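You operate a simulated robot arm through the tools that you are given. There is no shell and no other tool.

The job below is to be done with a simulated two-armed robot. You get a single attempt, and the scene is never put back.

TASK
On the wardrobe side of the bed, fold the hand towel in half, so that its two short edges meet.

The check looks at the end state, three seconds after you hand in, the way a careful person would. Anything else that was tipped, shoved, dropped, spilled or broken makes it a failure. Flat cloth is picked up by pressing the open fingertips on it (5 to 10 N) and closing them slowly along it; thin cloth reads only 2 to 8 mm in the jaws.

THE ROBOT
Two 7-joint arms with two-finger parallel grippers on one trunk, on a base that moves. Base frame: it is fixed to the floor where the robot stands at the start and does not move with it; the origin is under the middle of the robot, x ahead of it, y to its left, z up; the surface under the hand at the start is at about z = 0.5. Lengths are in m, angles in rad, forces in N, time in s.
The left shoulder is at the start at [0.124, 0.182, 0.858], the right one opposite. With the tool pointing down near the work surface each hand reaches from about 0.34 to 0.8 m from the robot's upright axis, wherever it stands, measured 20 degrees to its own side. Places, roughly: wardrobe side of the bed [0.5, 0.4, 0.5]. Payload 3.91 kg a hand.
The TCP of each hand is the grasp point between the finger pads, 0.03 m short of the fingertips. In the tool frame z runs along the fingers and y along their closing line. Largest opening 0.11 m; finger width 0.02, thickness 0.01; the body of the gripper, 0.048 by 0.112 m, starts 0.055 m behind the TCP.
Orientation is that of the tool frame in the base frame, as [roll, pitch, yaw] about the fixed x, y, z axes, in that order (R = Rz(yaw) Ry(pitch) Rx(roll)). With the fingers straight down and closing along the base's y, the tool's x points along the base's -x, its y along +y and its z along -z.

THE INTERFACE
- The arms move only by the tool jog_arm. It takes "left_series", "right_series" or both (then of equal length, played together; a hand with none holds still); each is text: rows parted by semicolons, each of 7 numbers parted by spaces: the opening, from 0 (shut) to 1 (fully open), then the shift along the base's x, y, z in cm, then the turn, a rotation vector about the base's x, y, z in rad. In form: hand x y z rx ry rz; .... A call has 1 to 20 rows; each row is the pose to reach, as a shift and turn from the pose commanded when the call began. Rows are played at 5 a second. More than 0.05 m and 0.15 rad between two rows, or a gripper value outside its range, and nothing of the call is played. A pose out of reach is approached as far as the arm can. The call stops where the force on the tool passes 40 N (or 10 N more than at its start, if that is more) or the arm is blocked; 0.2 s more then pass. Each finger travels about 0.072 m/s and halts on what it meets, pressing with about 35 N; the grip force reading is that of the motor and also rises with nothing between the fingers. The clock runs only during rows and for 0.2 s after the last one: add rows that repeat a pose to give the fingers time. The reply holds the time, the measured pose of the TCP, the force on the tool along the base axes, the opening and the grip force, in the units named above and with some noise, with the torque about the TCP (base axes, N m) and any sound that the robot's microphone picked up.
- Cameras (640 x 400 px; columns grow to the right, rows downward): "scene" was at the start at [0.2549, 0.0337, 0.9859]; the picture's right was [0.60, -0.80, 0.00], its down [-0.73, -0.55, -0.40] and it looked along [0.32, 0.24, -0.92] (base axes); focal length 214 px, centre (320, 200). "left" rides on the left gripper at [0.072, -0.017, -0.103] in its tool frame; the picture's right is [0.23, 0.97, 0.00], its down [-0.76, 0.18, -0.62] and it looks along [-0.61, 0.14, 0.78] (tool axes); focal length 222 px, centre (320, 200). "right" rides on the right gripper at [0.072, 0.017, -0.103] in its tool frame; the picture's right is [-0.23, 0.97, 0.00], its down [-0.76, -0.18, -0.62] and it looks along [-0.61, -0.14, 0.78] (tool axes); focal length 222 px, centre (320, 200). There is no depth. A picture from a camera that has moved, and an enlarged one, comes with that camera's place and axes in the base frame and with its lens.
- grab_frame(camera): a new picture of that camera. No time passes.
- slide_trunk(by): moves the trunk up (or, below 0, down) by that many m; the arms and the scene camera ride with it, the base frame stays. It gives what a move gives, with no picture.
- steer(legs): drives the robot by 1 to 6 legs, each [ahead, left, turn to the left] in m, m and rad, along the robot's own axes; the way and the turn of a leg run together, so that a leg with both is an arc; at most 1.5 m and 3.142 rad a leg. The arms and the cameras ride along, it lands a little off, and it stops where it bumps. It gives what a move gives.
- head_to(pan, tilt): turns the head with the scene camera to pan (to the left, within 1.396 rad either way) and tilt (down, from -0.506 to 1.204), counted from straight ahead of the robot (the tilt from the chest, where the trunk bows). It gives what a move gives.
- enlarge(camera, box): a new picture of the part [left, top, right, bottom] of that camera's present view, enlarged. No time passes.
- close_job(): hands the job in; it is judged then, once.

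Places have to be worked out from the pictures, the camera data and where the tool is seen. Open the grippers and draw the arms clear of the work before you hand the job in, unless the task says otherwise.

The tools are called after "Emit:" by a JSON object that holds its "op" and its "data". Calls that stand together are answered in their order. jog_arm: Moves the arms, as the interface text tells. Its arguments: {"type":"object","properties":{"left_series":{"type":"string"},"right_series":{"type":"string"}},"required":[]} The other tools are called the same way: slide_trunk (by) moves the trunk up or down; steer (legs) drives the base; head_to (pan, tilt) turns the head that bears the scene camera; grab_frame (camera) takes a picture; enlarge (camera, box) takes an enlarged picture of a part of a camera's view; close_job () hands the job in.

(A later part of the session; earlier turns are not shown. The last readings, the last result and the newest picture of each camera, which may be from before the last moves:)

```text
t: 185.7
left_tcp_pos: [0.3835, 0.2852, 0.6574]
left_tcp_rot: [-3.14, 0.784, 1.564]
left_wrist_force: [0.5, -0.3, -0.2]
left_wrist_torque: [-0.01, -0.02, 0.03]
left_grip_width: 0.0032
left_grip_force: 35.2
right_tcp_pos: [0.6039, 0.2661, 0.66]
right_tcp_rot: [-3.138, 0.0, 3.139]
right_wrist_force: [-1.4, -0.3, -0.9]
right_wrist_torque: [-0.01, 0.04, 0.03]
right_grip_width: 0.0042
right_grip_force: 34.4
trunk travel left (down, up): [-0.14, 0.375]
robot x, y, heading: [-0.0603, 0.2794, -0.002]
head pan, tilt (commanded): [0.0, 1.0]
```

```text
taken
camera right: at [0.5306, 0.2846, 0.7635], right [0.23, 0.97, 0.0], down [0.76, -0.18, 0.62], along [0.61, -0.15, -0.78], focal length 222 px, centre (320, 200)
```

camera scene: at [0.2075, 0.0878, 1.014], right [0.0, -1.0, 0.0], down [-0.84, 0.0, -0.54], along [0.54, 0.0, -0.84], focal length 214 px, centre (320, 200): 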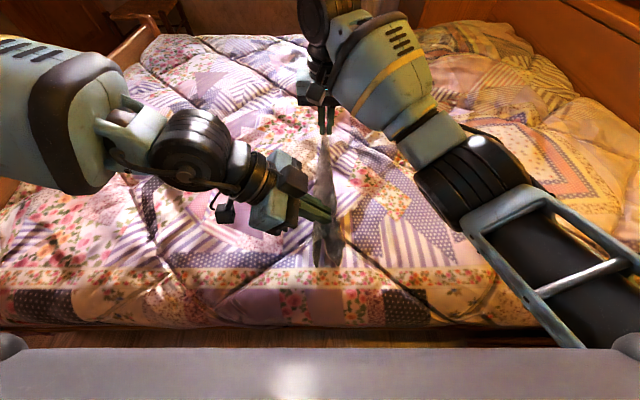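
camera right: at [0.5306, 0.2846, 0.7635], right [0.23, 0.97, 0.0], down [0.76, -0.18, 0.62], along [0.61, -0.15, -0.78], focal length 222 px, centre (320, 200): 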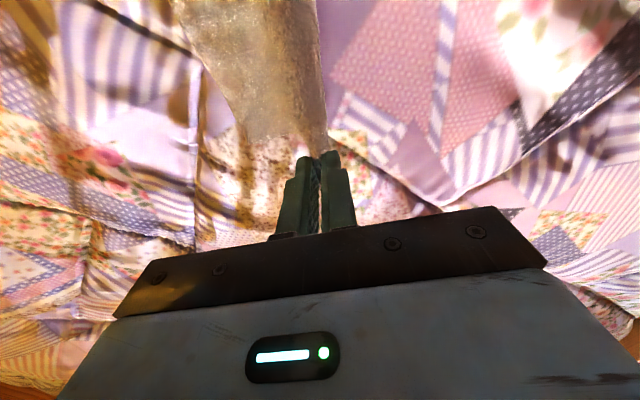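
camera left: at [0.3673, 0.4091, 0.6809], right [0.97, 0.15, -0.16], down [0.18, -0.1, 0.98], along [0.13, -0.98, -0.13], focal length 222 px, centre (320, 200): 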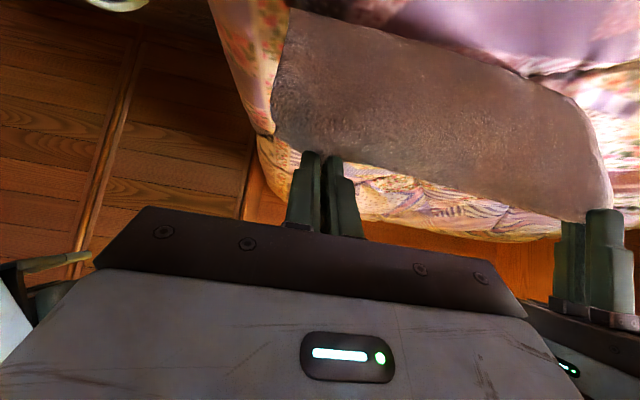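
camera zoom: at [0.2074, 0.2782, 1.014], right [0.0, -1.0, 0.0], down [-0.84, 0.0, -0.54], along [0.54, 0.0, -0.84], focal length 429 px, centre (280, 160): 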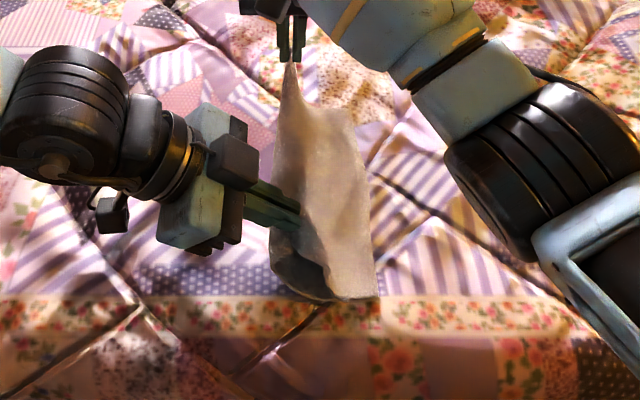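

Now the +y layer curves under and trails beneath the other one, as wanted. I continue with lower 3 cm, drive 4 cm.

Emit:
{"op": "jog_arm", "data": {"left_series": "0 0 0 -1 0 0 0; 0 0 0 -2 0 0 0; 0 0 0 -3 0 0 0; 0 0 0 -3 0 0 0", "right_series": "0 0 0 -1 0 0 0; 0 0 0 -2 0 0 0; 0 0 0 -3 0 0 0; 0 0 0 -3 0 0 0"}}

Emit:
{"op": "steer", "data": {"legs": [[0, 0.045, 0]]}}

Emit:
{"op": "enlarge", "data": {"camera": "scene", "box": [220, 120, 460, 320]}}

Emit:
{"op": "grab_frame", "data": {"camera": "left"}}

Emit:
{"op": "grab_frame", "data": {"camera": "right"}}

```text
t: 186.7
left_tcp_pos: [0.3844, 0.2857, 0.6288]
left_tcp_rot: [-3.138, 0.786, 1.561]
left_wrist_force: [0.3, -0.1, -0.1]
left_wrist_torque: [0.0, -0.03, -0.02]
left_grip_width: 0.0031
left_grip_force: 35.2
right_tcp_pos: [0.6048, 0.2653, 0.6304]
right_tcp_rot: [-3.139, 0.001, 3.138]
right_wrist_force: [-0.8, 0.0, -0.1]
right_wrist_torque: [-0.02, 0.03, 0.02]
right_grip_width: 0.0043
right_grip_force: 34.6
trunk travel left (down, up): [-0.14, 0.375]
robot x, y, heading: [-0.0639, 0.2789, -0.004]
head pan, tilt (commanded): [0.0, 1.0]
```

```text
t: 187.8
left_tcp_pos: [0.3847, 0.3313, 0.6275]
left_tcp_rot: [-3.14, 0.785, 1.561]
left_wrist_force: [-0.2, 0.5, -1.2]
left_wrist_torque: [0.0, 0.01, 0.03]
left_grip_width: 0.0032
left_grip_force: 34.6
right_tcp_pos: [0.6034, 0.3109, 0.6313]
right_tcp_rot: [-3.142, 0.002, 3.139]
right_wrist_force: [-0.2, -0.5, 0.0]
right_wrist_torque: [0.0, 0.01, 0.0]
right_grip_width: 0.0045
right_grip_force: 34.9
trunk travel left (down, up): [-0.14, 0.375]
robot x, y, heading: [-0.0616, 0.3227, 0.0]
head pan, tilt (commanded): [0.0, 1.0]
```

```text
2.00 times, centred on (340, 220) of scene
camera zoom: at [0.2074, 0.3228, 1.014], right [0.0, -1.0, 0.0], down [-0.84, 0.0, -0.54], along [0.54, 0.0, -0.84], focal length 429 px, centre (280, 160)
```

zoom: 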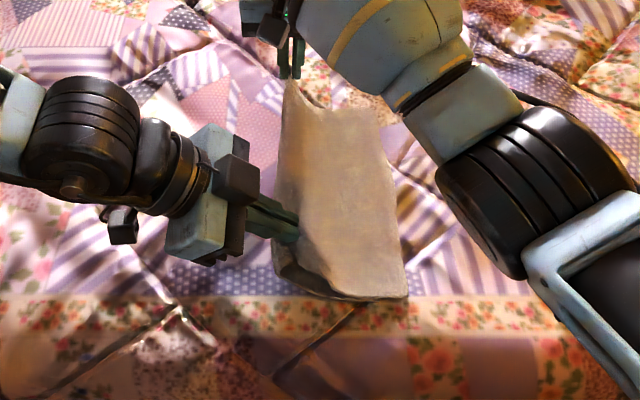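

```text
taken
camera left: at [0.3692, 0.4542, 0.6508], right [0.98, 0.15, -0.16], down [0.18, -0.1, 0.98], along [0.13, -0.98, -0.12], focal length 222 px, centre (320, 200)
```

left: 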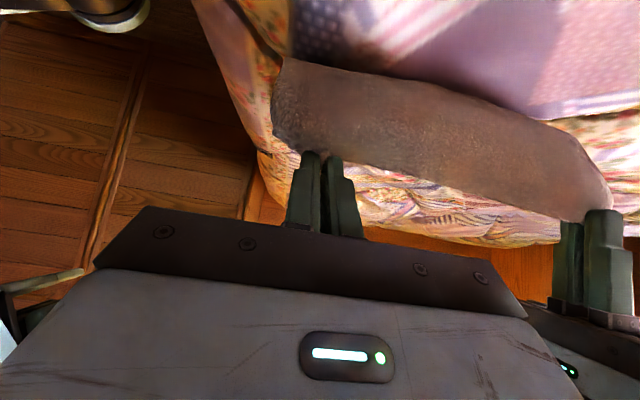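

```text
taken
camera right: at [0.5306, 0.3291, 0.7335], right [0.23, 0.97, 0.0], down [0.76, -0.18, 0.62], along [0.61, -0.15, -0.78], focal length 222 px, centre (320, 200)
```

right: 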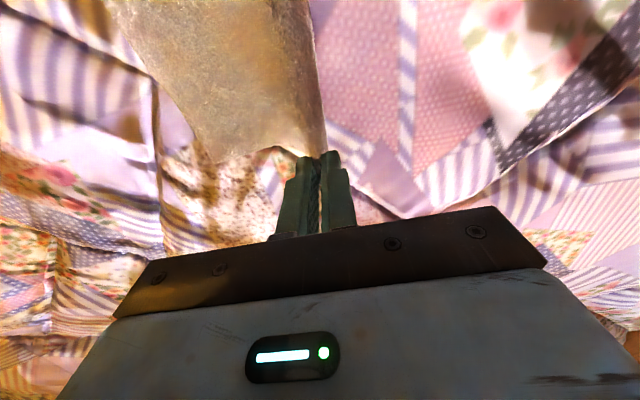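

It is lying down well, with the top layer's edge at y≈0.175 and the fold at y≈0.31. I continue with lower 3 cm, drive 3.5 cm, lower 3 cm, drive 3 cm.

Emit:
{"op": "jog_arm", "data": {"left_series": "0 0 0 -1 0 0 0; 0 0 0 -2 0 0 0; 0 0 0 -3 0 0 0; 0 0 0 -3 0 0 0", "right_series": "0 0 0 -1 0 0 0; 0 0 0 -2 0 0 0; 0 0 0 -3 0 0 0; 0 0 0 -3 0 0 0"}}

Emit:
{"op": "steer", "data": {"legs": [[0, 0.035, 0]]}}

Emit:
{"op": "jog_arm", "data": {"left_series": "0 0 0 -1 0 0 0; 0 0 0 -2 0 0 0; 0 0 0 -3 0 0 0; 0 0 0 -3 0 0 0", "right_series": "0 0 0 -1 0 0 0; 0 0 0 -2 0 0 0; 0 0 0 -3 0 0 0; 0 0 0 -3 0 0 0"}}

Emit:
{"op": "steer", "data": {"legs": [[0, 0.03, 0]]}}

Emit:
{"op": "enlarge", "data": {"camera": "scene", "box": [220, 120, 460, 320]}}

Emit:
{"op": "grab_frame", "data": {"camera": "left"}}

Emit:
{"op": "grab_frame", "data": {"camera": "right"}}

```text
t: 188.8
left_tcp_pos: [0.3853, 0.3303, 0.5982]
left_tcp_rot: [-3.139, 0.786, 1.56]
left_wrist_force: [0.2, 0.2, -0.7]
left_wrist_torque: [0.01, 0.02, 0.05]
left_grip_width: 0.0036
left_grip_force: 35.5
right_tcp_pos: [0.6042, 0.3108, 0.6004]
right_tcp_rot: [-3.139, 0.0, 3.138]
right_wrist_force: [-0.5, -0.3, 0.0]
right_wrist_torque: [0.03, 0.04, 0.05]
right_grip_width: 0.0044
right_grip_force: 35.1
trunk travel left (down, up): [-0.14, 0.375]
robot x, y, heading: [-0.0635, 0.3266, -0.001]
head pan, tilt (commanded): [0.0, 1.0]
```

```text
t: 189.8
left_tcp_pos: [0.3852, 0.3654, 0.598]
left_tcp_rot: [-3.138, 0.786, 1.561]
left_wrist_force: [0.7, 0.1, -0.2]
left_wrist_torque: [0.01, -0.02, 0.0]
left_grip_width: 0.0033
left_grip_force: 34.6
right_tcp_pos: [0.6044, 0.3462, 0.6007]
right_tcp_rot: [-3.137, 0.001, 3.135]
right_wrist_force: [-0.4, 0.2, -0.9]
right_wrist_torque: [0.0, 0.0, 0.02]
right_grip_width: 0.0045
right_grip_force: 34.4
trunk travel left (down, up): [-0.14, 0.375]
robot x, y, heading: [-0.0654, 0.3588, -0.001]
head pan, tilt (commanded): [0.0, 1.0]
```

```text
t: 190.8
left_tcp_pos: [0.3852, 0.3651, 0.5683]
left_tcp_rot: [-3.137, 0.783, 1.559]
left_wrist_force: [1.0, -0.4, 0.0]
left_wrist_torque: [0.0, -0.01, 0.03]
left_grip_width: 0.003
left_grip_force: 34.9
right_tcp_pos: [0.6044, 0.3465, 0.57]
right_tcp_rot: [-3.139, 0.0, 3.135]
right_wrist_force: [-0.7, -0.5, 0.3]
right_wrist_torque: [0.02, 0.06, 0.0]
right_grip_width: 0.0043
right_grip_force: 34.9
trunk travel left (down, up): [-0.14, 0.375]
robot x, y, heading: [-0.0651, 0.3562, 0.002]
head pan, tilt (commanded): [0.0, 1.0]
```

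```text
t: 191.7
left_tcp_pos: [0.3839, 0.3945, 0.5663]
left_tcp_rot: [-3.139, 0.786, 1.562]
left_wrist_force: [-0.3, -0.3, -0.9]
left_wrist_torque: [-0.02, -0.03, 0.02]
left_grip_width: 0.0032
left_grip_force: 34.7
right_tcp_pos: [0.6047, 0.3759, 0.5701]
right_tcp_rot: [-3.139, 0.0, 3.135]
right_wrist_force: [-0.9, 0.0, 0.4]
right_wrist_torque: [0.0, 0.03, -0.03]
right_grip_width: 0.0045
right_grip_force: 35.3
trunk travel left (down, up): [-0.14, 0.375]
robot x, y, heading: [-0.0637, 0.3865, 0.001]
head pan, tilt (commanded): [0.0, 1.0]
```

```text
2.00 times, centred on (340, 220) of scene
camera zoom: at [0.2073, 0.3874, 1.014], right [0.0, -1.0, 0.0], down [-0.84, 0.0, -0.54], along [0.54, 0.0, -0.84], focal length 429 px, centre (280, 160)
```

zoom: 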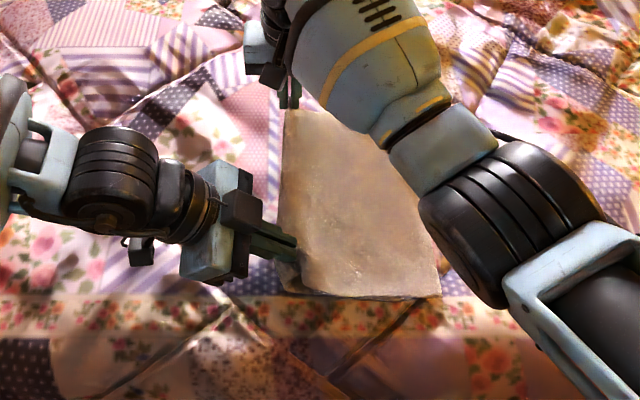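

```text
taken
camera left: at [0.3696, 0.5189, 0.5907], right [0.98, 0.15, -0.16], down [0.18, -0.1, 0.98], along [0.13, -0.98, -0.12], focal length 222 px, centre (320, 200)
```

left: 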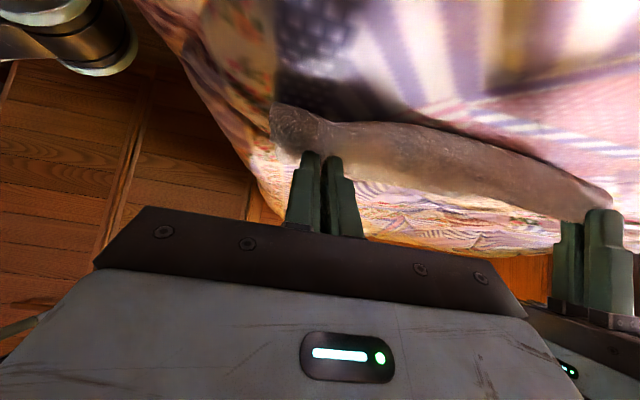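

```text
taken
camera right: at [0.5304, 0.394, 0.6734], right [0.23, 0.97, 0.0], down [0.76, -0.18, 0.62], along [0.61, -0.15, -0.78], focal length 222 px, centre (320, 200)
```

right: 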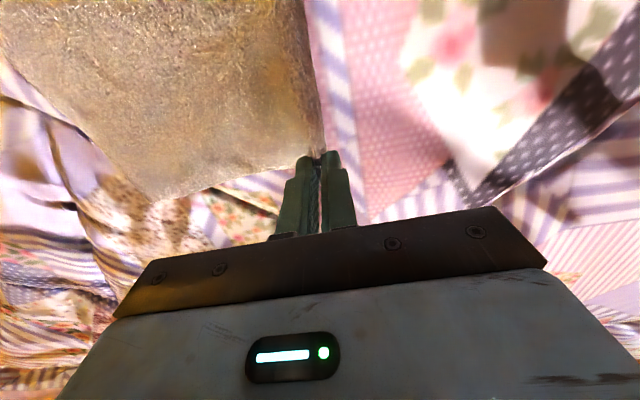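

Nearly flat. I lower 2 cm more, draw it 2 cm further so both layers are stretched straight, and look again.

Emit:
{"op": "jog_arm", "data": {"left_series": "0 0 0 -0.8 0 0 0; 0 0 0 -1.6 0 0 0; 0 0 0 -2.0 0 0 0; 0 0 0 -2.0 0 0 0", "right_series": "0 0 0 -0.8 0 0 0; 0 0 0 -1.6 0 0 0; 0 0 0 -2.0 0 0 0; 0 0 0 -2.0 0 0 0"}}

Emit:
{"op": "steer", "data": {"legs": [[0, 0.025, 0]]}}

Emit:
{"op": "enlarge", "data": {"camera": "scene", "box": [220, 120, 460, 320]}}

Emit:
{"op": "grab_frame", "data": {"camera": "right"}}

```text
t: 192.7
left_tcp_pos: [0.3856, 0.3948, 0.5476]
left_tcp_rot: [-3.136, 0.783, 1.562]
left_wrist_force: [0.2, 0.3, -0.2]
left_wrist_torque: [-0.03, -0.01, 0.01]
left_grip_width: 0.0031
left_grip_force: 34.9
right_tcp_pos: [0.6047, 0.376, 0.5488]
right_tcp_rot: [-3.14, -0.001, 3.135]
right_wrist_force: [-0.6, 0.4, 0.5]
right_wrist_torque: [0.01, 0.01, 0.01]
right_grip_width: 0.0044
right_grip_force: 35.2
trunk travel left (down, up): [-0.14, 0.375]
robot x, y, heading: [-0.0651, 0.3838, -0.002]
head pan, tilt (commanded): [0.0, 1.0]
```

```text
t: 193.6
left_tcp_pos: [0.3832, 0.4203, 0.5471]
left_tcp_rot: [-3.138, 0.786, 1.561]
left_wrist_force: [0.2, 0.6, 0.8]
left_wrist_torque: [-0.01, -0.03, -0.01]
left_grip_width: 0.0032
left_grip_force: 34.7
right_tcp_pos: [0.6048, 0.4021, 0.5491]
right_tcp_rot: [-3.14, -0.002, 3.137]
right_wrist_force: [0.1, 0.2, -0.1]
right_wrist_torque: [-0.02, 0.0, -0.03]
right_grip_width: 0.0044
right_grip_force: 34.9
trunk travel left (down, up): [-0.14, 0.375]
robot x, y, heading: [-0.0635, 0.4129, 0.001]
head pan, tilt (commanded): [0.0, 1.0]
```

```text
2.00 times, centred on (340, 220) of scene
camera zoom: at [0.2073, 0.4126, 1.014], right [0.0, -1.0, 0.0], down [-0.84, 0.0, -0.54], along [0.54, 0.0, -0.84], focal length 429 px, centre (280, 160)
```

zoom: 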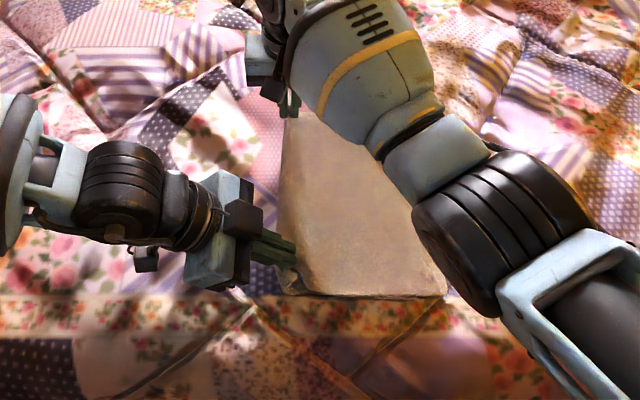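

```text
taken
camera right: at [0.5306, 0.4191, 0.653], right [0.23, 0.97, 0.0], down [0.76, -0.18, 0.62], along [0.61, -0.15, -0.78], focal length 222 px, centre (320, 200)
```

right: 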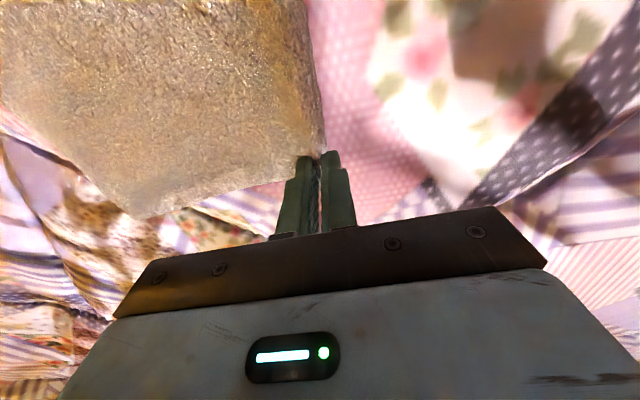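

The towel lies flat, with only the pinched fold still raised. I lower both hands to about 4 mm above contact and open them gently by about 2 cm.

Emit:
{"op": "jog_arm", "data": {"left_series": "0 0 0 -0.4 0 0 0; 0 0 0 -0.8 0 0 0; 0 0 0 -1.0 0 0 0; 0 0 0 -1.0 0 0 0", "right_series": "0 0 0 -0.4 0 0 0; 0 0 0 -0.8 0 0 0; 0 0 0 -1.0 0 0 0; 0 0 0 -1.0 0 0 0"}}

```text
t: 194.6
left_tcp_pos: [0.3843, 0.4197, 0.5384]
left_tcp_rot: [-3.139, 0.786, 1.56]
left_wrist_force: [1.2, 1.7, -0.6]
left_wrist_torque: [0.02, -0.04, 0.06]
left_grip_width: 0.0036
left_grip_force: 34.6
right_tcp_pos: [0.6048, 0.4018, 0.5393]
right_tcp_rot: [-3.14, -0.001, 3.138]
right_wrist_force: [-1.3, 1.7, 1.5]
right_wrist_torque: [0.04, -0.02, 0.03]
right_grip_width: 0.0042
right_grip_force: 35.0
trunk travel left (down, up): [-0.14, 0.375]
robot x, y, heading: [-0.0668, 0.413, 0.002]
head pan, tilt (commanded): [0.0, 1.0]
```

No strong contact yet. I open both grippers slowly to about 2.5 cm.

Emit:
{"op": "jog_arm", "data": {"left_series": "0.05 0 0 0 0 0 0; 0.1 0 0 0 0 0 0; 0.15 0 0 0 0 0 0; 0.2 0 0 0 0 0 0; 0.23 0 0 0 0 0 0; 0.23 0 0 0 0 0 0; 0.23 0 0 0 0 0 0", "right_series": "0.05 0 0 0 0 0 0; 0.1 0 0 0 0 0 0; 0.15 0 0 0 0 0 0; 0.2 0 0 0 0 0 0; 0.23 0 0 0 0 0 0; 0.23 0 0 0 0 0 0; 0.23 0 0 0 0 0 0"}}

Emit:
{"op": "grab_frame", "data": {"camera": "right"}}

Emit:
{"op": "grab_frame", "data": {"camera": "left"}}

Emit:
{"op": "enlarge", "data": {"camera": "scene", "box": [220, 120, 460, 320]}}

```text
t: 196.2
left_tcp_pos: [0.3858, 0.4207, 0.5372]
left_tcp_rot: [-3.139, 0.785, 1.561]
left_wrist_force: [0.0, -0.5, 0.0]
left_wrist_torque: [-0.03, -0.02, 0.0]
left_grip_width: 0.0251
left_grip_force: 0.0
right_tcp_pos: [0.6052, 0.4011, 0.5401]
right_tcp_rot: [-3.14, -0.001, 3.136]
right_wrist_force: [0.5, -0.5, -0.2]
right_wrist_torque: [-0.02, -0.02, 0.0]
right_grip_width: 0.0251
right_grip_force: 0.0
trunk travel left (down, up): [-0.14, 0.375]
robot x, y, heading: [-0.0664, 0.4143, -0.001]
head pan, tilt (commanded): [0.0, 1.0]
```

```text
taken
camera right: at [0.5309, 0.419, 0.6427], right [0.23, 0.97, 0.0], down [0.76, -0.18, 0.62], along [0.61, -0.15, -0.78], focal length 222 px, centre (320, 200)
```

right: 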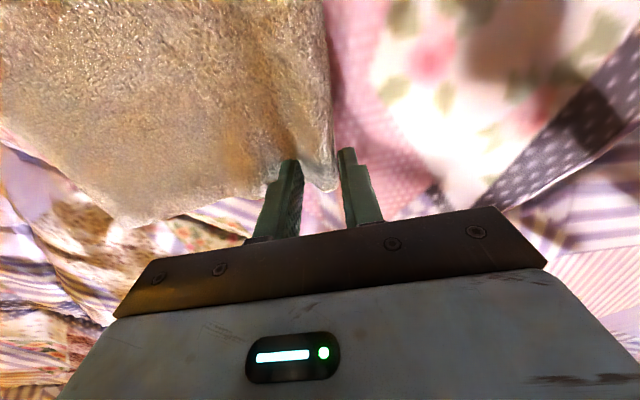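

```text
taken
camera left: at [0.3696, 0.544, 0.5605], right [0.98, 0.15, -0.16], down [0.18, -0.1, 0.98], along [0.13, -0.98, -0.12], focal length 222 px, centre (320, 200)
```

left: 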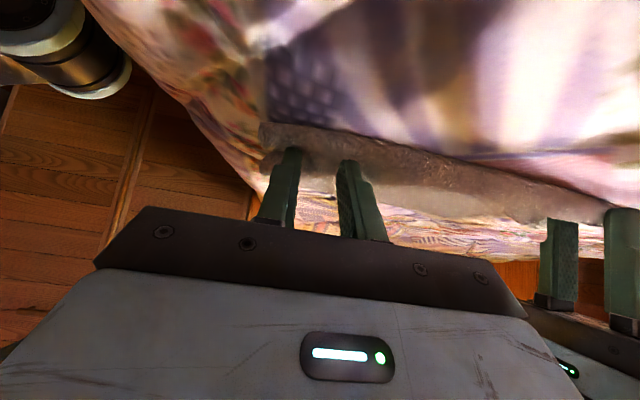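

```text
2.00 times, centred on (340, 220) of scene
camera zoom: at [0.2073, 0.4124, 1.014], right [0.0, -1.0, 0.0], down [-0.84, 0.0, -0.54], along [0.54, 0.0, -0.84], focal length 429 px, centre (280, 160)
```

zoom: 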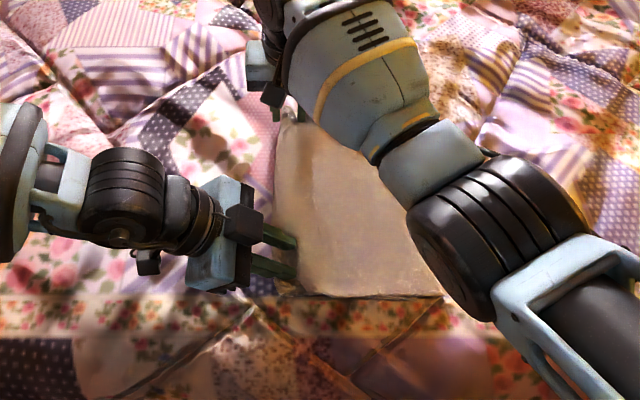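

Both released. I withdraw the left hand along its own axis, up and toward +y, and the right straight up.

Emit:
{"op": "jog_arm", "data": {"left_series": "0.25 0 0.8 0.8 0 0 0; 0.25 0 1.6 1.6 0 0 0; 0.25 0 2.8 2.8 0 0 0; 0.25 0 4.5 5 0 0 0; 0.25 0 6.5 8 0 0 0; 0.25 0 8.5 11 0 0 0; 0.25 0 8.5 11 0 0 0", "right_series": "0.25 0 0 0.8 0 0 0; 0.25 0 0 1.6 0 0 0; 0.25 0 0 2.8 0 0 0; 0.25 0 0 5 0 0 0; 0.25 0 0 8 0 0 0; 0.25 0 0 11 0 0 0; 0.25 0 0 11 0 0 0"}}

Emit:
{"op": "grab_frame", "data": {"camera": "scene"}}

Emit:
{"op": "grab_frame", "data": {"camera": "right"}}

Emit:
{"op": "grab_frame", "data": {"camera": "left"}}

```text
t: 197.8
left_tcp_pos: [0.3842, 0.5052, 0.6474]
left_tcp_rot: [-3.138, 0.784, 1.561]
left_wrist_force: [0.0, -0.5, -0.5]
left_wrist_torque: [-0.01, 0.03, 0.05]
left_grip_width: 0.0273
left_grip_force: 0.1
right_tcp_pos: [0.6038, 0.4016, 0.6499]
right_tcp_rot: [-3.141, -0.001, 3.137]
right_wrist_force: [0.5, 0.0, -0.8]
right_wrist_torque: [-0.01, 0.02, 0.02]
right_grip_width: 0.0275
right_grip_force: 0.0
trunk travel left (down, up): [-0.14, 0.375]
robot x, y, heading: [-0.0663, 0.4137, 0.004]
head pan, tilt (commanded): [0.0, 1.0]
```

```text
taken
camera scene: at [0.2075, 0.4123, 1.0139], right [0.0, -1.0, 0.0], down [-0.84, 0.0, -0.54], along [0.54, 0.0, -0.84], focal length 214 px, centre (320, 200)
```

scene: 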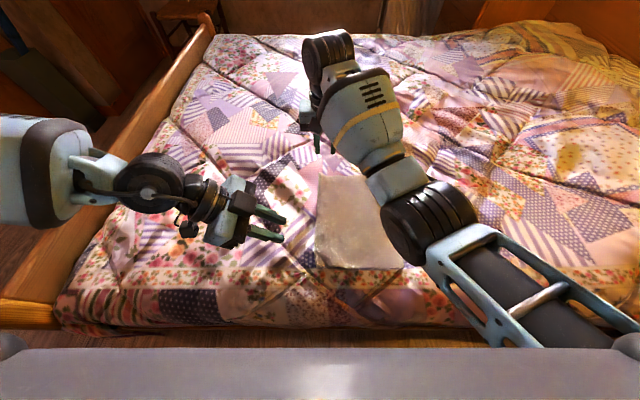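

```text
taken
camera right: at [0.5307, 0.4186, 0.7533], right [0.23, 0.97, 0.0], down [0.76, -0.18, 0.62], along [0.61, -0.15, -0.78], focal length 222 px, centre (320, 200)
```

right: 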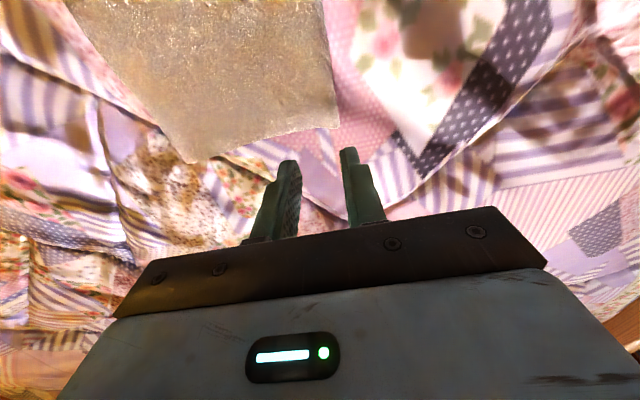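

```text
taken
camera left: at [0.369, 0.6301, 0.6709], right [0.98, 0.15, -0.16], down [0.18, -0.1, 0.98], along [0.13, -0.98, -0.13], focal length 222 px, centre (320, 200)
```

left: 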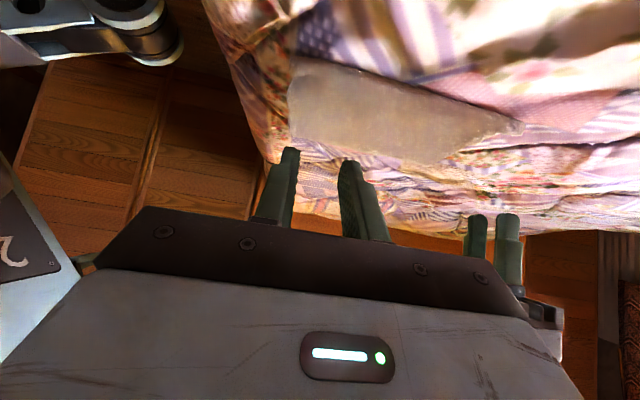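

It looks like a neat half. I move the right arm out of the way to inspect the whole folded towel.

Emit:
{"op": "jog_arm", "data": {"right_series": "0.25 0 -2 2 0 0 0; 0.25 0 -5 5 0 0 0; 0.25 0 -9 7 0 0 0; 0.25 0 -13 8 0 0 0; 0.25 0 -17 8 0 0 0; 0.25 0 -21 8 0 0 0; 0.25 0 -25 8 0 0 0; 0.25 0 -29 8 0 0 0; 0.25 0 -33 8 0 0 0; 0.25 0 -33 8 0 0 0"}}

Emit:
{"op": "head_to", "data": {"pan": -0.2, "tilt": 1.0}}

Emit:
{"op": "grab_frame", "data": {"camera": "scene"}}

Emit:
{"op": "enlarge", "data": {"camera": "scene", "box": [230, 150, 390, 290]}}

```text
t: 200.0
left_tcp_pos: [0.3835, 0.5054, 0.6473]
left_tcp_rot: [-3.137, 0.782, 1.562]
left_wrist_force: [0.2, 0.1, -0.7]
left_wrist_torque: [-0.01, 0.03, -0.01]
left_grip_width: 0.0273
left_grip_force: 0.0
right_tcp_pos: [0.6039, 0.0693, 0.7295]
right_tcp_rot: [-3.141, 0.0, 3.138]
right_wrist_force: [-0.1, 0.4, 0.3]
right_wrist_torque: [-0.02, 0.0, 0.02]
right_grip_width: 0.0274
right_grip_force: 0.1
trunk travel left (down, up): [-0.14, 0.375]
robot x, y, heading: [-0.0653, 0.4147, 0.002]
head pan, tilt (commanded): [0.0, 1.0]
```

```text
t: 200.8
left_tcp_pos: [0.3853, 0.5056, 0.6481]
left_tcp_rot: [-3.139, 0.785, 1.562]
left_wrist_force: [0.9, 0.4, 1.0]
left_wrist_torque: [-0.02, 0.05, -0.03]
left_grip_width: 0.0276
left_grip_force: 0.1
right_tcp_pos: [0.6046, 0.0714, 0.7301]
right_tcp_rot: [-3.14, -0.001, 3.137]
right_wrist_force: [-0.1, -0.2, 0.6]
right_wrist_torque: [0.02, 0.0, -0.01]
right_grip_width: 0.0274
right_grip_force: 0.1
trunk travel left (down, up): [-0.14, 0.375]
robot x, y, heading: [-0.0653, 0.4161, -0.002]
head pan, tilt (commanded): [-0.201, 1.0]
```

```text
taken
camera scene: at [0.2059, 0.3985, 1.014], right [-0.2, -0.98, 0.0], down [-0.82, 0.17, -0.54], along [0.53, -0.11, -0.84], focal length 214 px, centre (320, 200)
```

scene: 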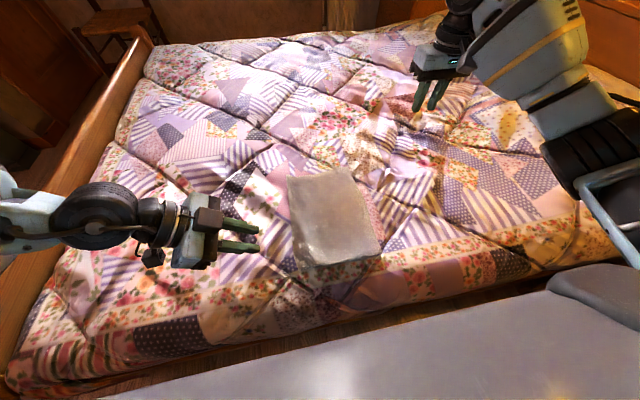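

```text
2.86 times, centred on (310, 220) of scene
camera zoom: at [0.2059, 0.3985, 1.014], right [-0.2, -0.98, 0.0], down [-0.82, 0.17, -0.54], along [0.53, -0.11, -0.84], focal length 613 px, centre (349, 143)
```

zoom: 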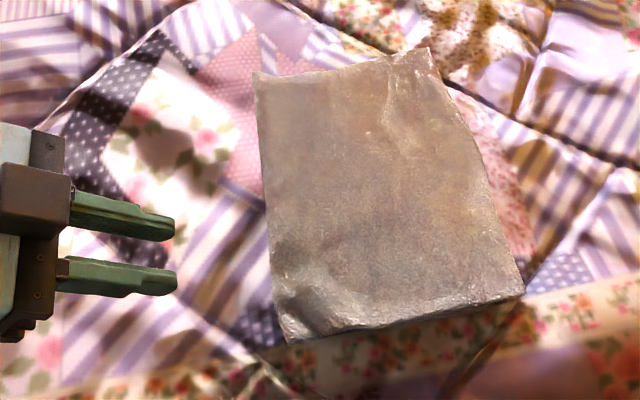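

The towel is folded to about 0.285 × 0.20 m, with the fold at y≈0.415 and the short edges at y≈0.215. To check that the hidden lower edge lines up with the upper one, I turn the right wrist camera to look at that side from close by.

Emit:
{"op": "jog_arm", "data": {"right_series": "0.25 -1 0 0 0 0 0.14; 0.25 -2 0 0 0 0 0.28; 0.25 -3 0 0 0 0 0.42; 0.25 -4 0.5 0 0 0 0.56; 0.25 -5 1 0 0 0 0.7; 0.25 -6 1.5 -1 0 0 0.84; 0.25 -7 2 -2 0 0 0.98; 0.25 -8 2.5 -3 0 0 1.12; 0.25 -9 3 -4 0 0 1.26; 0.25 -10 3.5 -5 0 0 1.4; 0.25 -11 4 -6 0 0 1.54; 0.25 -11 4 -7 0 0 1.57; 0.25 -11 4 -7 0 0 1.57"}}

Emit:
{"op": "grab_frame", "data": {"camera": "right"}}

```text
t: 203.6
left_tcp_pos: [0.3838, 0.5058, 0.6475]
left_tcp_rot: [-3.139, 0.785, 1.564]
left_wrist_force: [0.3, 0.2, -0.9]
left_wrist_torque: [0.01, -0.03, 0.03]
left_grip_width: 0.0274
left_grip_force: 0.0
right_tcp_pos: [0.4944, 0.1102, 0.6592]
right_tcp_rot: [-3.139, -0.001, -1.575]
right_wrist_force: [0.0, 0.4, -1.1]
right_wrist_torque: [0.03, 0.02, -0.02]
right_grip_width: 0.0273
right_grip_force: 0.0
trunk travel left (down, up): [-0.14, 0.375]
robot x, y, heading: [-0.0596, 0.4122, 0.006]
head pan, tilt (commanded): [-0.201, 1.0]
```

```text
taken
camera right: at [0.475, 0.0388, 0.7627], right [-0.97, 0.23, 0.0], down [0.18, 0.76, 0.62], along [0.15, 0.61, -0.78], focal length 222 px, centre (320, 200)
```

right: 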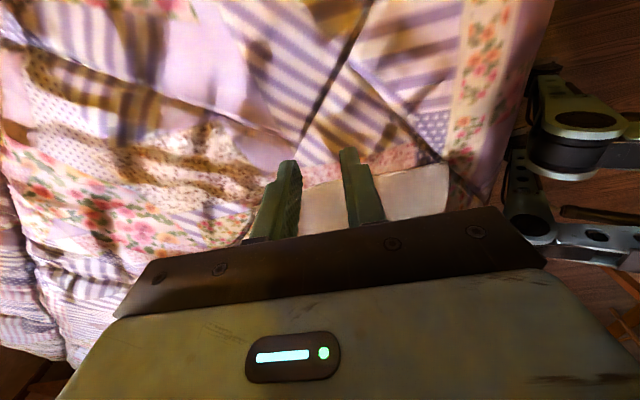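

The edge is just behind the fingers. I move the hand 11 cm toward +y to see it better.

Emit:
{"op": "jog_arm", "data": {"right_series": "0.25 0 3 0 0 0 0; 0.25 0 6 0 0 0 0; 0.25 0 9 0 0 0 0; 0.25 0 11 0 0 0 0; 0.25 0 11 0 0 0 0"}}

Emit:
{"op": "grab_frame", "data": {"camera": "right"}}

Emit:
{"op": "enlarge", "data": {"camera": "right", "box": [120, 60, 520, 210]}}

```text
t: 204.8
left_tcp_pos: [0.3844, 0.5061, 0.6471]
left_tcp_rot: [-3.138, 0.785, 1.562]
left_wrist_force: [-0.4, 0.2, 0.1]
left_wrist_torque: [-0.02, 0.02, 0.02]
left_grip_width: 0.0275
left_grip_force: 0.0
right_tcp_pos: [0.4932, 0.2206, 0.6595]
right_tcp_rot: [-3.14, 0.0, -1.577]
right_wrist_force: [-0.4, 0.7, -0.1]
right_wrist_torque: [-0.01, -0.01, 0.03]
right_grip_width: 0.0274
right_grip_force: 0.2
trunk travel left (down, up): [-0.14, 0.375]
robot x, y, heading: [-0.0642, 0.4113, -0.0]
head pan, tilt (commanded): [-0.201, 1.0]
```

```text
taken
camera right: at [0.4748, 0.1491, 0.7631], right [-0.97, 0.23, 0.0], down [0.18, 0.76, 0.62], along [0.15, 0.61, -0.78], focal length 222 px, centre (320, 200)
```

right: 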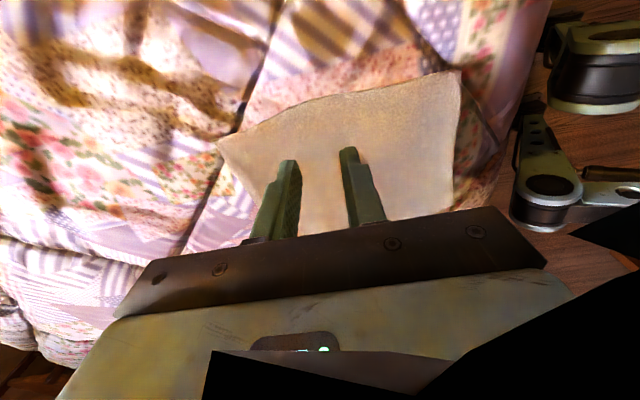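

```text
1.60 times, centred on (320, 135) of right
camera zoom: at [0.4748, 0.1491, 0.7631], right [-0.97, 0.23, 0.0], down [0.18, 0.76, 0.62], along [0.15, 0.61, -0.78], focal length 355 px, centre (320, 304)
```

zoom: 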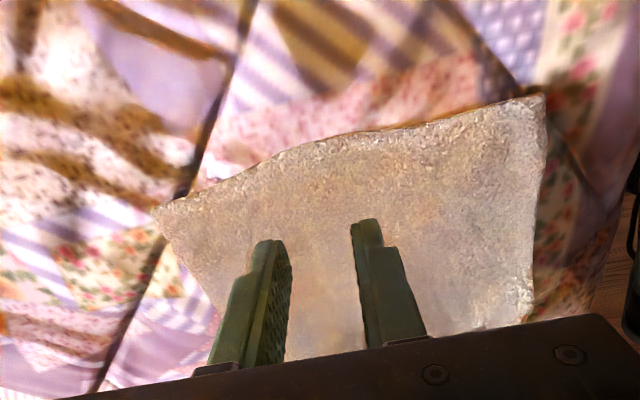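

Seen from above, the edges coincide and nothing protrudes. I zoom on the near side with the scene camera to look at the two layers in profile.

Emit:
{"op": "enlarge", "data": {"camera": "scene", "box": [280, 230, 400, 290]}}

Emit:
{"op": "enlarge", "data": {"camera": "scene", "box": [330, 155, 400, 275]}}

```text
5.33 times, centred on (340, 260) of scene
camera zoom: at [0.2059, 0.3984, 1.014], right [-0.2, -0.98, 0.0], down [-0.82, 0.17, -0.54], along [0.53, -0.11, -0.84], focal length 1144 px, centre (213, -120)
```

zoom: 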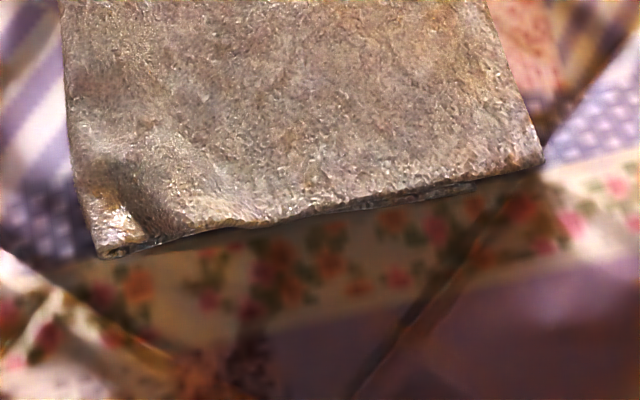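

```text
3.33 times, centred on (365, 215) of scene
camera zoom: at [0.2059, 0.3984, 1.014], right [-0.2, -0.98, 0.0], down [-0.82, 0.17, -0.54], along [0.53, -0.11, -0.84], focal length 715 px, centre (170, 150)
```

zoom: 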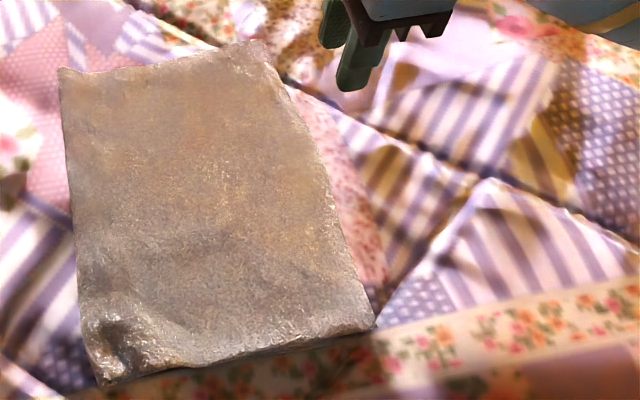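

In profile the lower layer seems to end about 3 cm short of the upper edge at the near corner. I take a low look from the -y side with the right wrist camera to check this.

Emit:
{"op": "jog_arm", "data": {"right_series": "0.25 -1 -3 -1 0.12 0 0; 0.25 -2 -6 -2.5 0.24 0 0; 0.25 -3.5 -8 -4.5 0.36 0 0; 0.25 -5 -8 -7 0.48 0 0; 0.25 -5.3 -8 -9.5 0.6 0 0; 0.25 -5.3 -8 -10 0.6 0 0; 0.25 -5.3 -8 -10 0.6 0 0"}}

Emit:
{"op": "grab_frame", "data": {"camera": "right"}}

Emit:
{"op": "enlarge", "data": {"camera": "right", "box": [120, 90, 520, 240]}}

```text
t: 206.4
left_tcp_pos: [0.3832, 0.5068, 0.6476]
left_tcp_rot: [-3.138, 0.784, 1.563]
left_wrist_force: [-1.0, 0.1, 0.6]
left_wrist_torque: [0.03, 0.0, 0.0]
left_grip_width: 0.0277
left_grip_force: 0.0
right_tcp_pos: [0.441, 0.1405, 0.5592]
right_tcp_rot: [3.138, 0.6, -1.578]
right_wrist_force: [-0.2, -0.1, 0.2]
right_wrist_torque: [0.02, -0.02, -0.04]
right_grip_width: 0.0273
right_grip_force: 0.1
trunk travel left (down, up): [-0.14, 0.375]
robot x, y, heading: [-0.065, 0.4138, -0.001]
head pan, tilt (commanded): [-0.201, 1.0]
```

```text
taken
camera right: at [0.4224, 0.0232, 0.6035], right [-0.97, 0.19, 0.13], down [0.18, 0.28, 0.94], along [0.15, 0.94, -0.3], focal length 222 px, centre (320, 200)
```

right: 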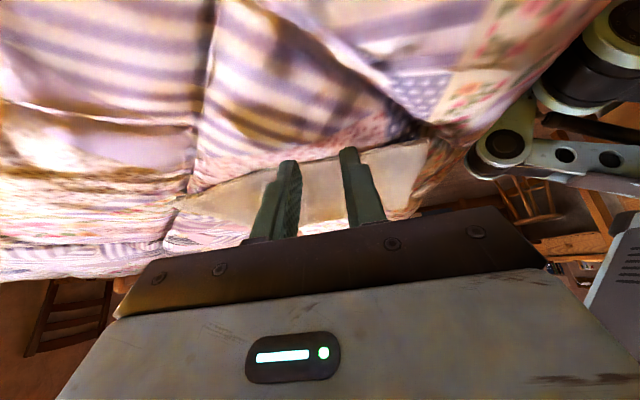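

```text
1.60 times, centred on (320, 165) of right
camera zoom: at [0.4224, 0.0232, 0.6035], right [-0.97, 0.19, 0.13], down [0.18, 0.28, 0.94], along [0.15, 0.94, -0.3], focal length 355 px, centre (320, 256)
```

zoom: 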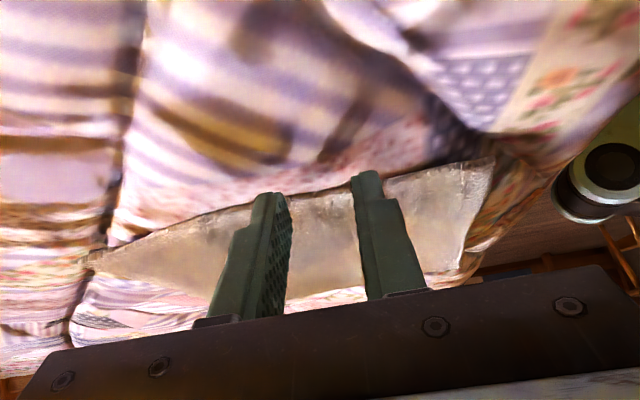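

I zoom further on that edge.

Emit:
{"op": "enlarge", "data": {"camera": "right", "box": [340, 110, 440, 180]}}

Emit:
{"op": "enlarge", "data": {"camera": "right", "box": [170, 140, 290, 220]}}

```text
5.71 times, centred on (390, 145) of right
camera zoom: at [0.4224, 0.0232, 0.6035], right [-0.97, 0.19, 0.13], down [0.18, 0.28, 0.94], along [0.15, 0.94, -0.3], focal length 1269 px, centre (-80, 514)
```

zoom: 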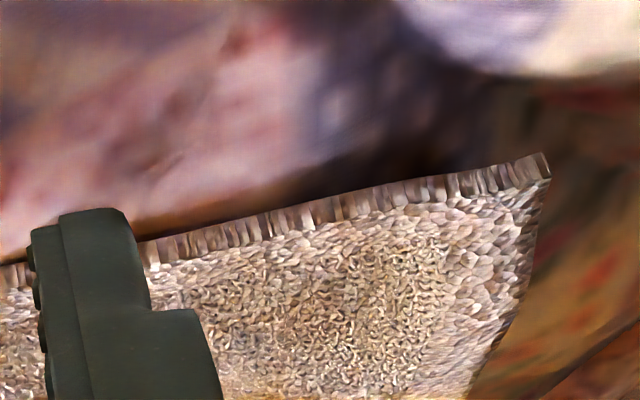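

```text
5.00 times, centred on (230, 180) of right
camera zoom: at [0.4224, 0.0232, 0.6035], right [-0.97, 0.19, 0.13], down [0.18, 0.28, 0.94], along [0.15, 0.94, -0.3], focal length 1111 px, centre (770, 300)
```

zoom: 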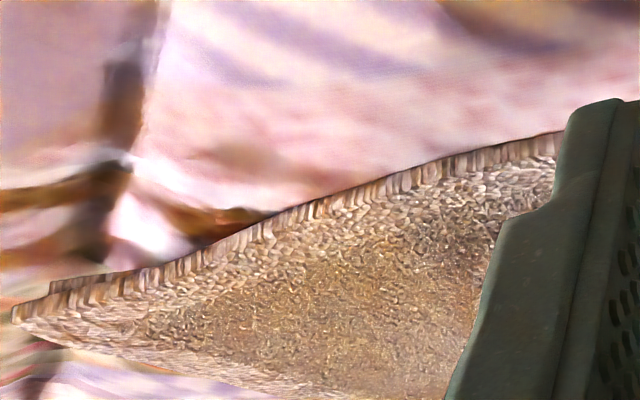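

The near end is uneven: the top layer reaches y≈0.215 but the lower layer's near corner lies at y≈0.25, because the left pinch sat about 1.7 cm off centre. The far end matches. I will pick up only the top layer's near corner, which overhangs there, and set it back 3.5 cm onto the lower corner. First the right hand goes upright above that corner.

Emit:
{"op": "jog_arm", "data": {"right_series": "0.27 0 -1 2 -0.1 0 0; 0.27 0 -1 4 -0.2 0 0; 0.27 -1 0 6 -0.3 0 0; 0.27 -2 2 7 -0.4 0 0; 0.27 -3.5 5 7 -0.5 0 0; 0.27 -5 7 7 -0.6 0 0; 0.27 -6.8 8.75 6 -0.6 0 0; 0.27 -6.8 8.75 4 -0.6 0 0; 0.27 -6.8 8.75 4 -0.6 0 0"}}

Emit:
{"op": "grab_frame", "data": {"camera": "scene"}}

Emit:
{"op": "grab_frame", "data": {"camera": "right"}}

```text
t: 208.4
left_tcp_pos: [0.3843, 0.5059, 0.6474]
left_tcp_rot: [-3.139, 0.786, 1.562]
left_wrist_force: [-0.7, -0.6, 0.1]
left_wrist_torque: [0.01, -0.03, -0.01]
left_grip_width: 0.0274
left_grip_force: 0.1
right_tcp_pos: [0.3735, 0.2288, 0.5992]
right_tcp_rot: [-3.138, -0.001, -1.575]
right_wrist_force: [0.7, -0.7, 0.7]
right_wrist_torque: [-0.03, -0.01, 0.0]
right_grip_width: 0.0297
right_grip_force: 0.0
trunk travel left (down, up): [-0.14, 0.375]
robot x, y, heading: [-0.0628, 0.4127, -0.002]
head pan, tilt (commanded): [-0.201, 1.0]
```

```text
taken
camera scene: at [0.2059, 0.3985, 1.014], right [-0.2, -0.98, 0.0], down [-0.82, 0.17, -0.54], along [0.53, -0.11, -0.84], focal length 214 px, centre (320, 200)
```

scene: 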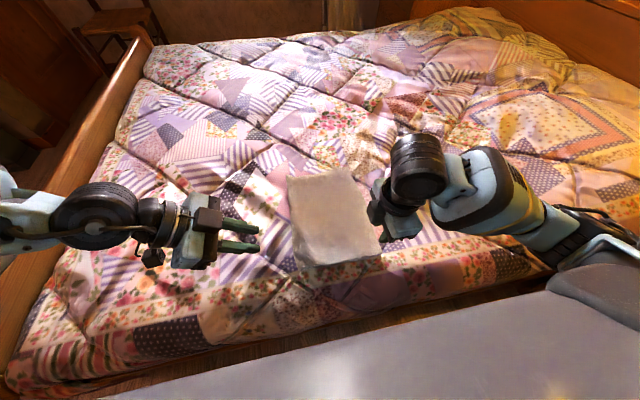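

```text
taken
camera right: at [0.355, 0.1568, 0.7024], right [-0.97, 0.23, 0.0], down [0.18, 0.76, 0.62], along [0.15, 0.61, -0.78], focal length 222 px, centre (320, 200)
```

right: 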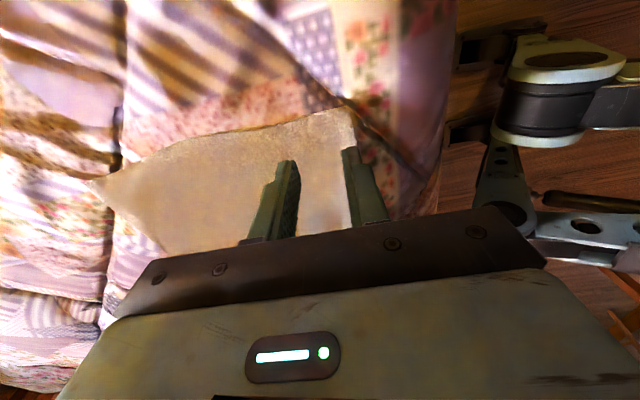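

The corner is at (0.345, 0.220). I shift 3 mm in +y and lower to just above it, then feel for contact.

Emit:
{"op": "jog_arm", "data": {"right_series": "0.27 0 0.2 -2 0 0 0; 0.27 0 0.3 -4 0 0 0; 0.27 0 0.3 -5.4 0 0 0; 0.27 0 0.3 -6 0 0 0; 0.27 0 0.3 -6.3 0 0 0; 0.27 0 0.3 -6.3 0 0 0"}}

```text
t: 209.8
left_tcp_pos: [0.3835, 0.5065, 0.6483]
left_tcp_rot: [-3.139, 0.785, 1.563]
left_wrist_force: [-0.1, 0.1, 0.5]
left_wrist_torque: [0.0, -0.01, -0.02]
left_grip_width: 0.0274
left_grip_force: 0.1
right_tcp_pos: [0.3737, 0.2313, 0.5369]
right_tcp_rot: [-3.14, 0.0, -1.575]
right_wrist_force: [0.0, 0.5, -0.2]
right_wrist_torque: [0.01, 0.04, -0.01]
right_grip_width: 0.03
right_grip_force: 0.0
trunk travel left (down, up): [-0.14, 0.375]
robot x, y, heading: [-0.0623, 0.4081, -0.004]
head pan, tilt (commanded): [-0.201, 1.0]
```

Not touching yet at 0.537. I go on down in 1–2 mm steps.

Emit:
{"op": "jog_arm", "data": {"right_series": "0.27 0 0 -0.2 0 0 0; 0.27 0 0 -0.35 0 0 0; 0.27 0 0 -0.45 0 0 0; 0.27 0 0 -0.45 0 0 0"}}

```text
t: 210.8
left_tcp_pos: [0.3839, 0.506, 0.6492]
left_tcp_rot: [-3.141, 0.787, 1.56]
left_wrist_force: [0.1, 0.4, 0.0]
left_wrist_torque: [-0.01, -0.02, 0.0]
left_grip_width: 0.0277
left_grip_force: 0.0
right_tcp_pos: [0.3734, 0.2319, 0.5327]
right_tcp_rot: [-3.136, -0.001, -1.576]
right_wrist_force: [-1.9, -0.7, 10.8]
right_wrist_torque: [0.01, 0.1, -0.02]
right_grip_width: 0.0294
right_grip_force: 0.0
trunk travel left (down, up): [-0.14, 0.375]
robot x, y, heading: [-0.0616, 0.4097, -0.002]
head pan, tilt (commanded): [-0.201, 1.0]
```

Contact with about 11 N. I ease slightly and close slowly on the corner.

Emit:
{"op": "jog_arm", "data": {"right_series": "0.27 0 0 0.03 0 0 0; 0.24 0 0 0.03 0 0 0; 0.21 0 0 0.03 0 0 0; 0.18 0 0 0.03 0 0 0; 0.15 0 0 0.03 0 0 0; 0.12 0 0 0.03 0 0 0; 0.09 0 0 0.03 0 0 0; 0.06 0 0 0.03 0 0 0; 0.03 0 0 0.03 0 0 0; 0 0 0 0.03 0 0 0; 0 0 0 0.03 0 0 0; 0 0 0 0.03 0 0 0"}}

Emit:
{"op": "grab_frame", "data": {"camera": "right"}}

```text
t: 213.4
left_tcp_pos: [0.3844, 0.5061, 0.6475]
left_tcp_rot: [-3.14, 0.785, 1.561]
left_wrist_force: [0.2, -0.3, -0.1]
left_wrist_torque: [0.02, -0.01, -0.01]
left_grip_width: 0.0276
left_grip_force: 0.0
right_tcp_pos: [0.3734, 0.2327, 0.5332]
right_tcp_rot: [-3.138, -0.001, -1.577]
right_wrist_force: [1.4, -0.6, 12.5]
right_wrist_torque: [0.03, 0.01, 0.03]
right_grip_width: 0.0036
right_grip_force: 35.1
trunk travel left (down, up): [-0.14, 0.375]
robot x, y, heading: [-0.0633, 0.4155, -0.002]
head pan, tilt (commanded): [-0.201, 1.0]
```

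```text
taken
camera right: at [0.3542, 0.1599, 0.6363], right [-0.97, 0.23, 0.0], down [0.18, 0.76, 0.62], along [0.15, 0.61, -0.78], focal length 222 px, centre (320, 200)
```

right: 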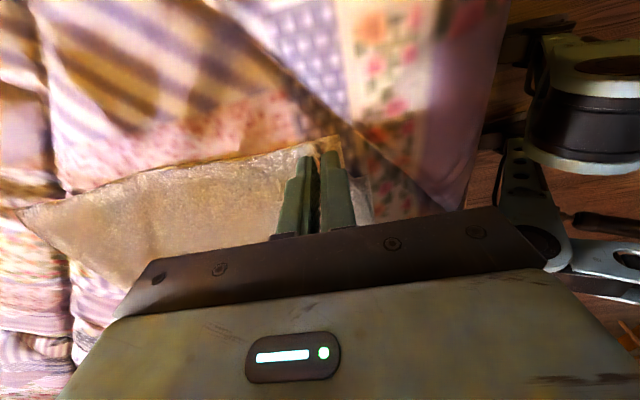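

The corner is held (3.6 mm). I lift it 5 cm straight up and look underneath with the scene camera.

Emit:
{"op": "jog_arm", "data": {"right_series": "0 0 0 1 0 0 0; 0 0 0 2 0 0 0; 0 0 0.5 3.5 0 0 0; 0 0 1 5 0 0 0; 0 0 1 5 0 0 0"}}

Emit:
{"op": "enlarge", "data": {"camera": "scene", "box": [260, 150, 420, 290]}}

Emit:
{"op": "grab_frame", "data": {"camera": "right"}}

```text
t: 214.6
left_tcp_pos: [0.3843, 0.5061, 0.648]
left_tcp_rot: [-3.138, 0.783, 1.562]
left_wrist_force: [0.0, -0.8, 0.9]
left_wrist_torque: [-0.03, 0.02, 0.02]
left_grip_width: 0.0274
left_grip_force: 0.1
right_tcp_pos: [0.3731, 0.2423, 0.5824]
right_tcp_rot: [-3.139, -0.001, -1.575]
right_wrist_force: [0.0, 0.3, 0.4]
right_wrist_torque: [-0.02, -0.02, 0.04]
right_grip_width: 0.0036
right_grip_force: 34.6
trunk travel left (down, up): [-0.14, 0.375]
robot x, y, heading: [-0.0653, 0.413, 0.001]
head pan, tilt (commanded): [-0.201, 1.0]
```

```text
2.86 times, centred on (340, 220) of scene
camera zoom: at [0.2059, 0.3984, 1.014], right [-0.2, -0.98, 0.0], down [-0.82, 0.17, -0.54], along [0.53, -0.11, -0.84], focal length 613 px, centre (263, 143)
```

zoom: 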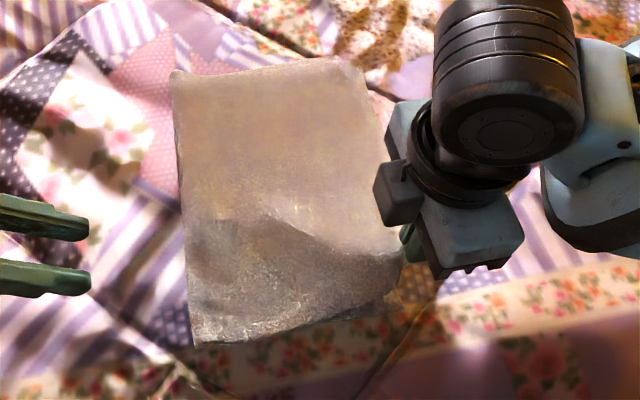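

```text
taken
camera right: at [0.3547, 0.1698, 0.6856], right [-0.97, 0.23, 0.0], down [0.18, 0.76, 0.62], along [0.15, 0.61, -0.78], focal length 222 px, centre (320, 200)
```

right: 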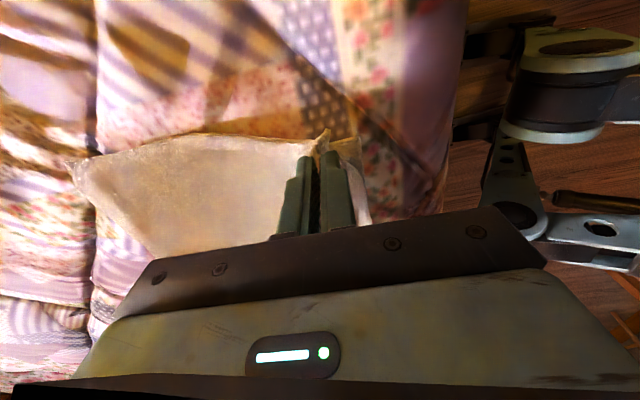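

I zoom in near the lifted corner to find the lower layer's corner.

Emit:
{"op": "enlarge", "data": {"camera": "right", "box": [280, 100, 420, 230]}}

Emit:
{"op": "enlarge", "data": {"camera": "scene", "box": [310, 210, 390, 270]}}

```text
3.08 times, centred on (350, 165) of right
camera zoom: at [0.3547, 0.1698, 0.6856], right [-0.97, 0.23, 0.0], down [0.18, 0.76, 0.62], along [0.15, 0.61, -0.78], focal length 684 px, centre (228, 308)
```

zoom: 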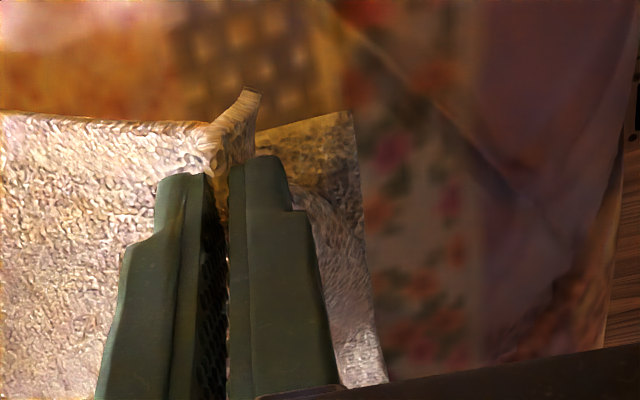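

```text
6.67 times, centred on (350, 240) of scene
camera zoom: at [0.2059, 0.3984, 1.014], right [-0.2, -0.98, 0.0], down [-0.82, 0.17, -0.54], along [0.53, -0.11, -0.84], focal length 1430 px, centre (120, -67)
```

zoom: 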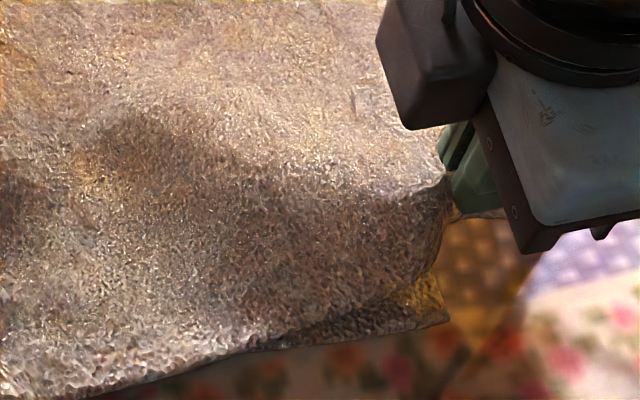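

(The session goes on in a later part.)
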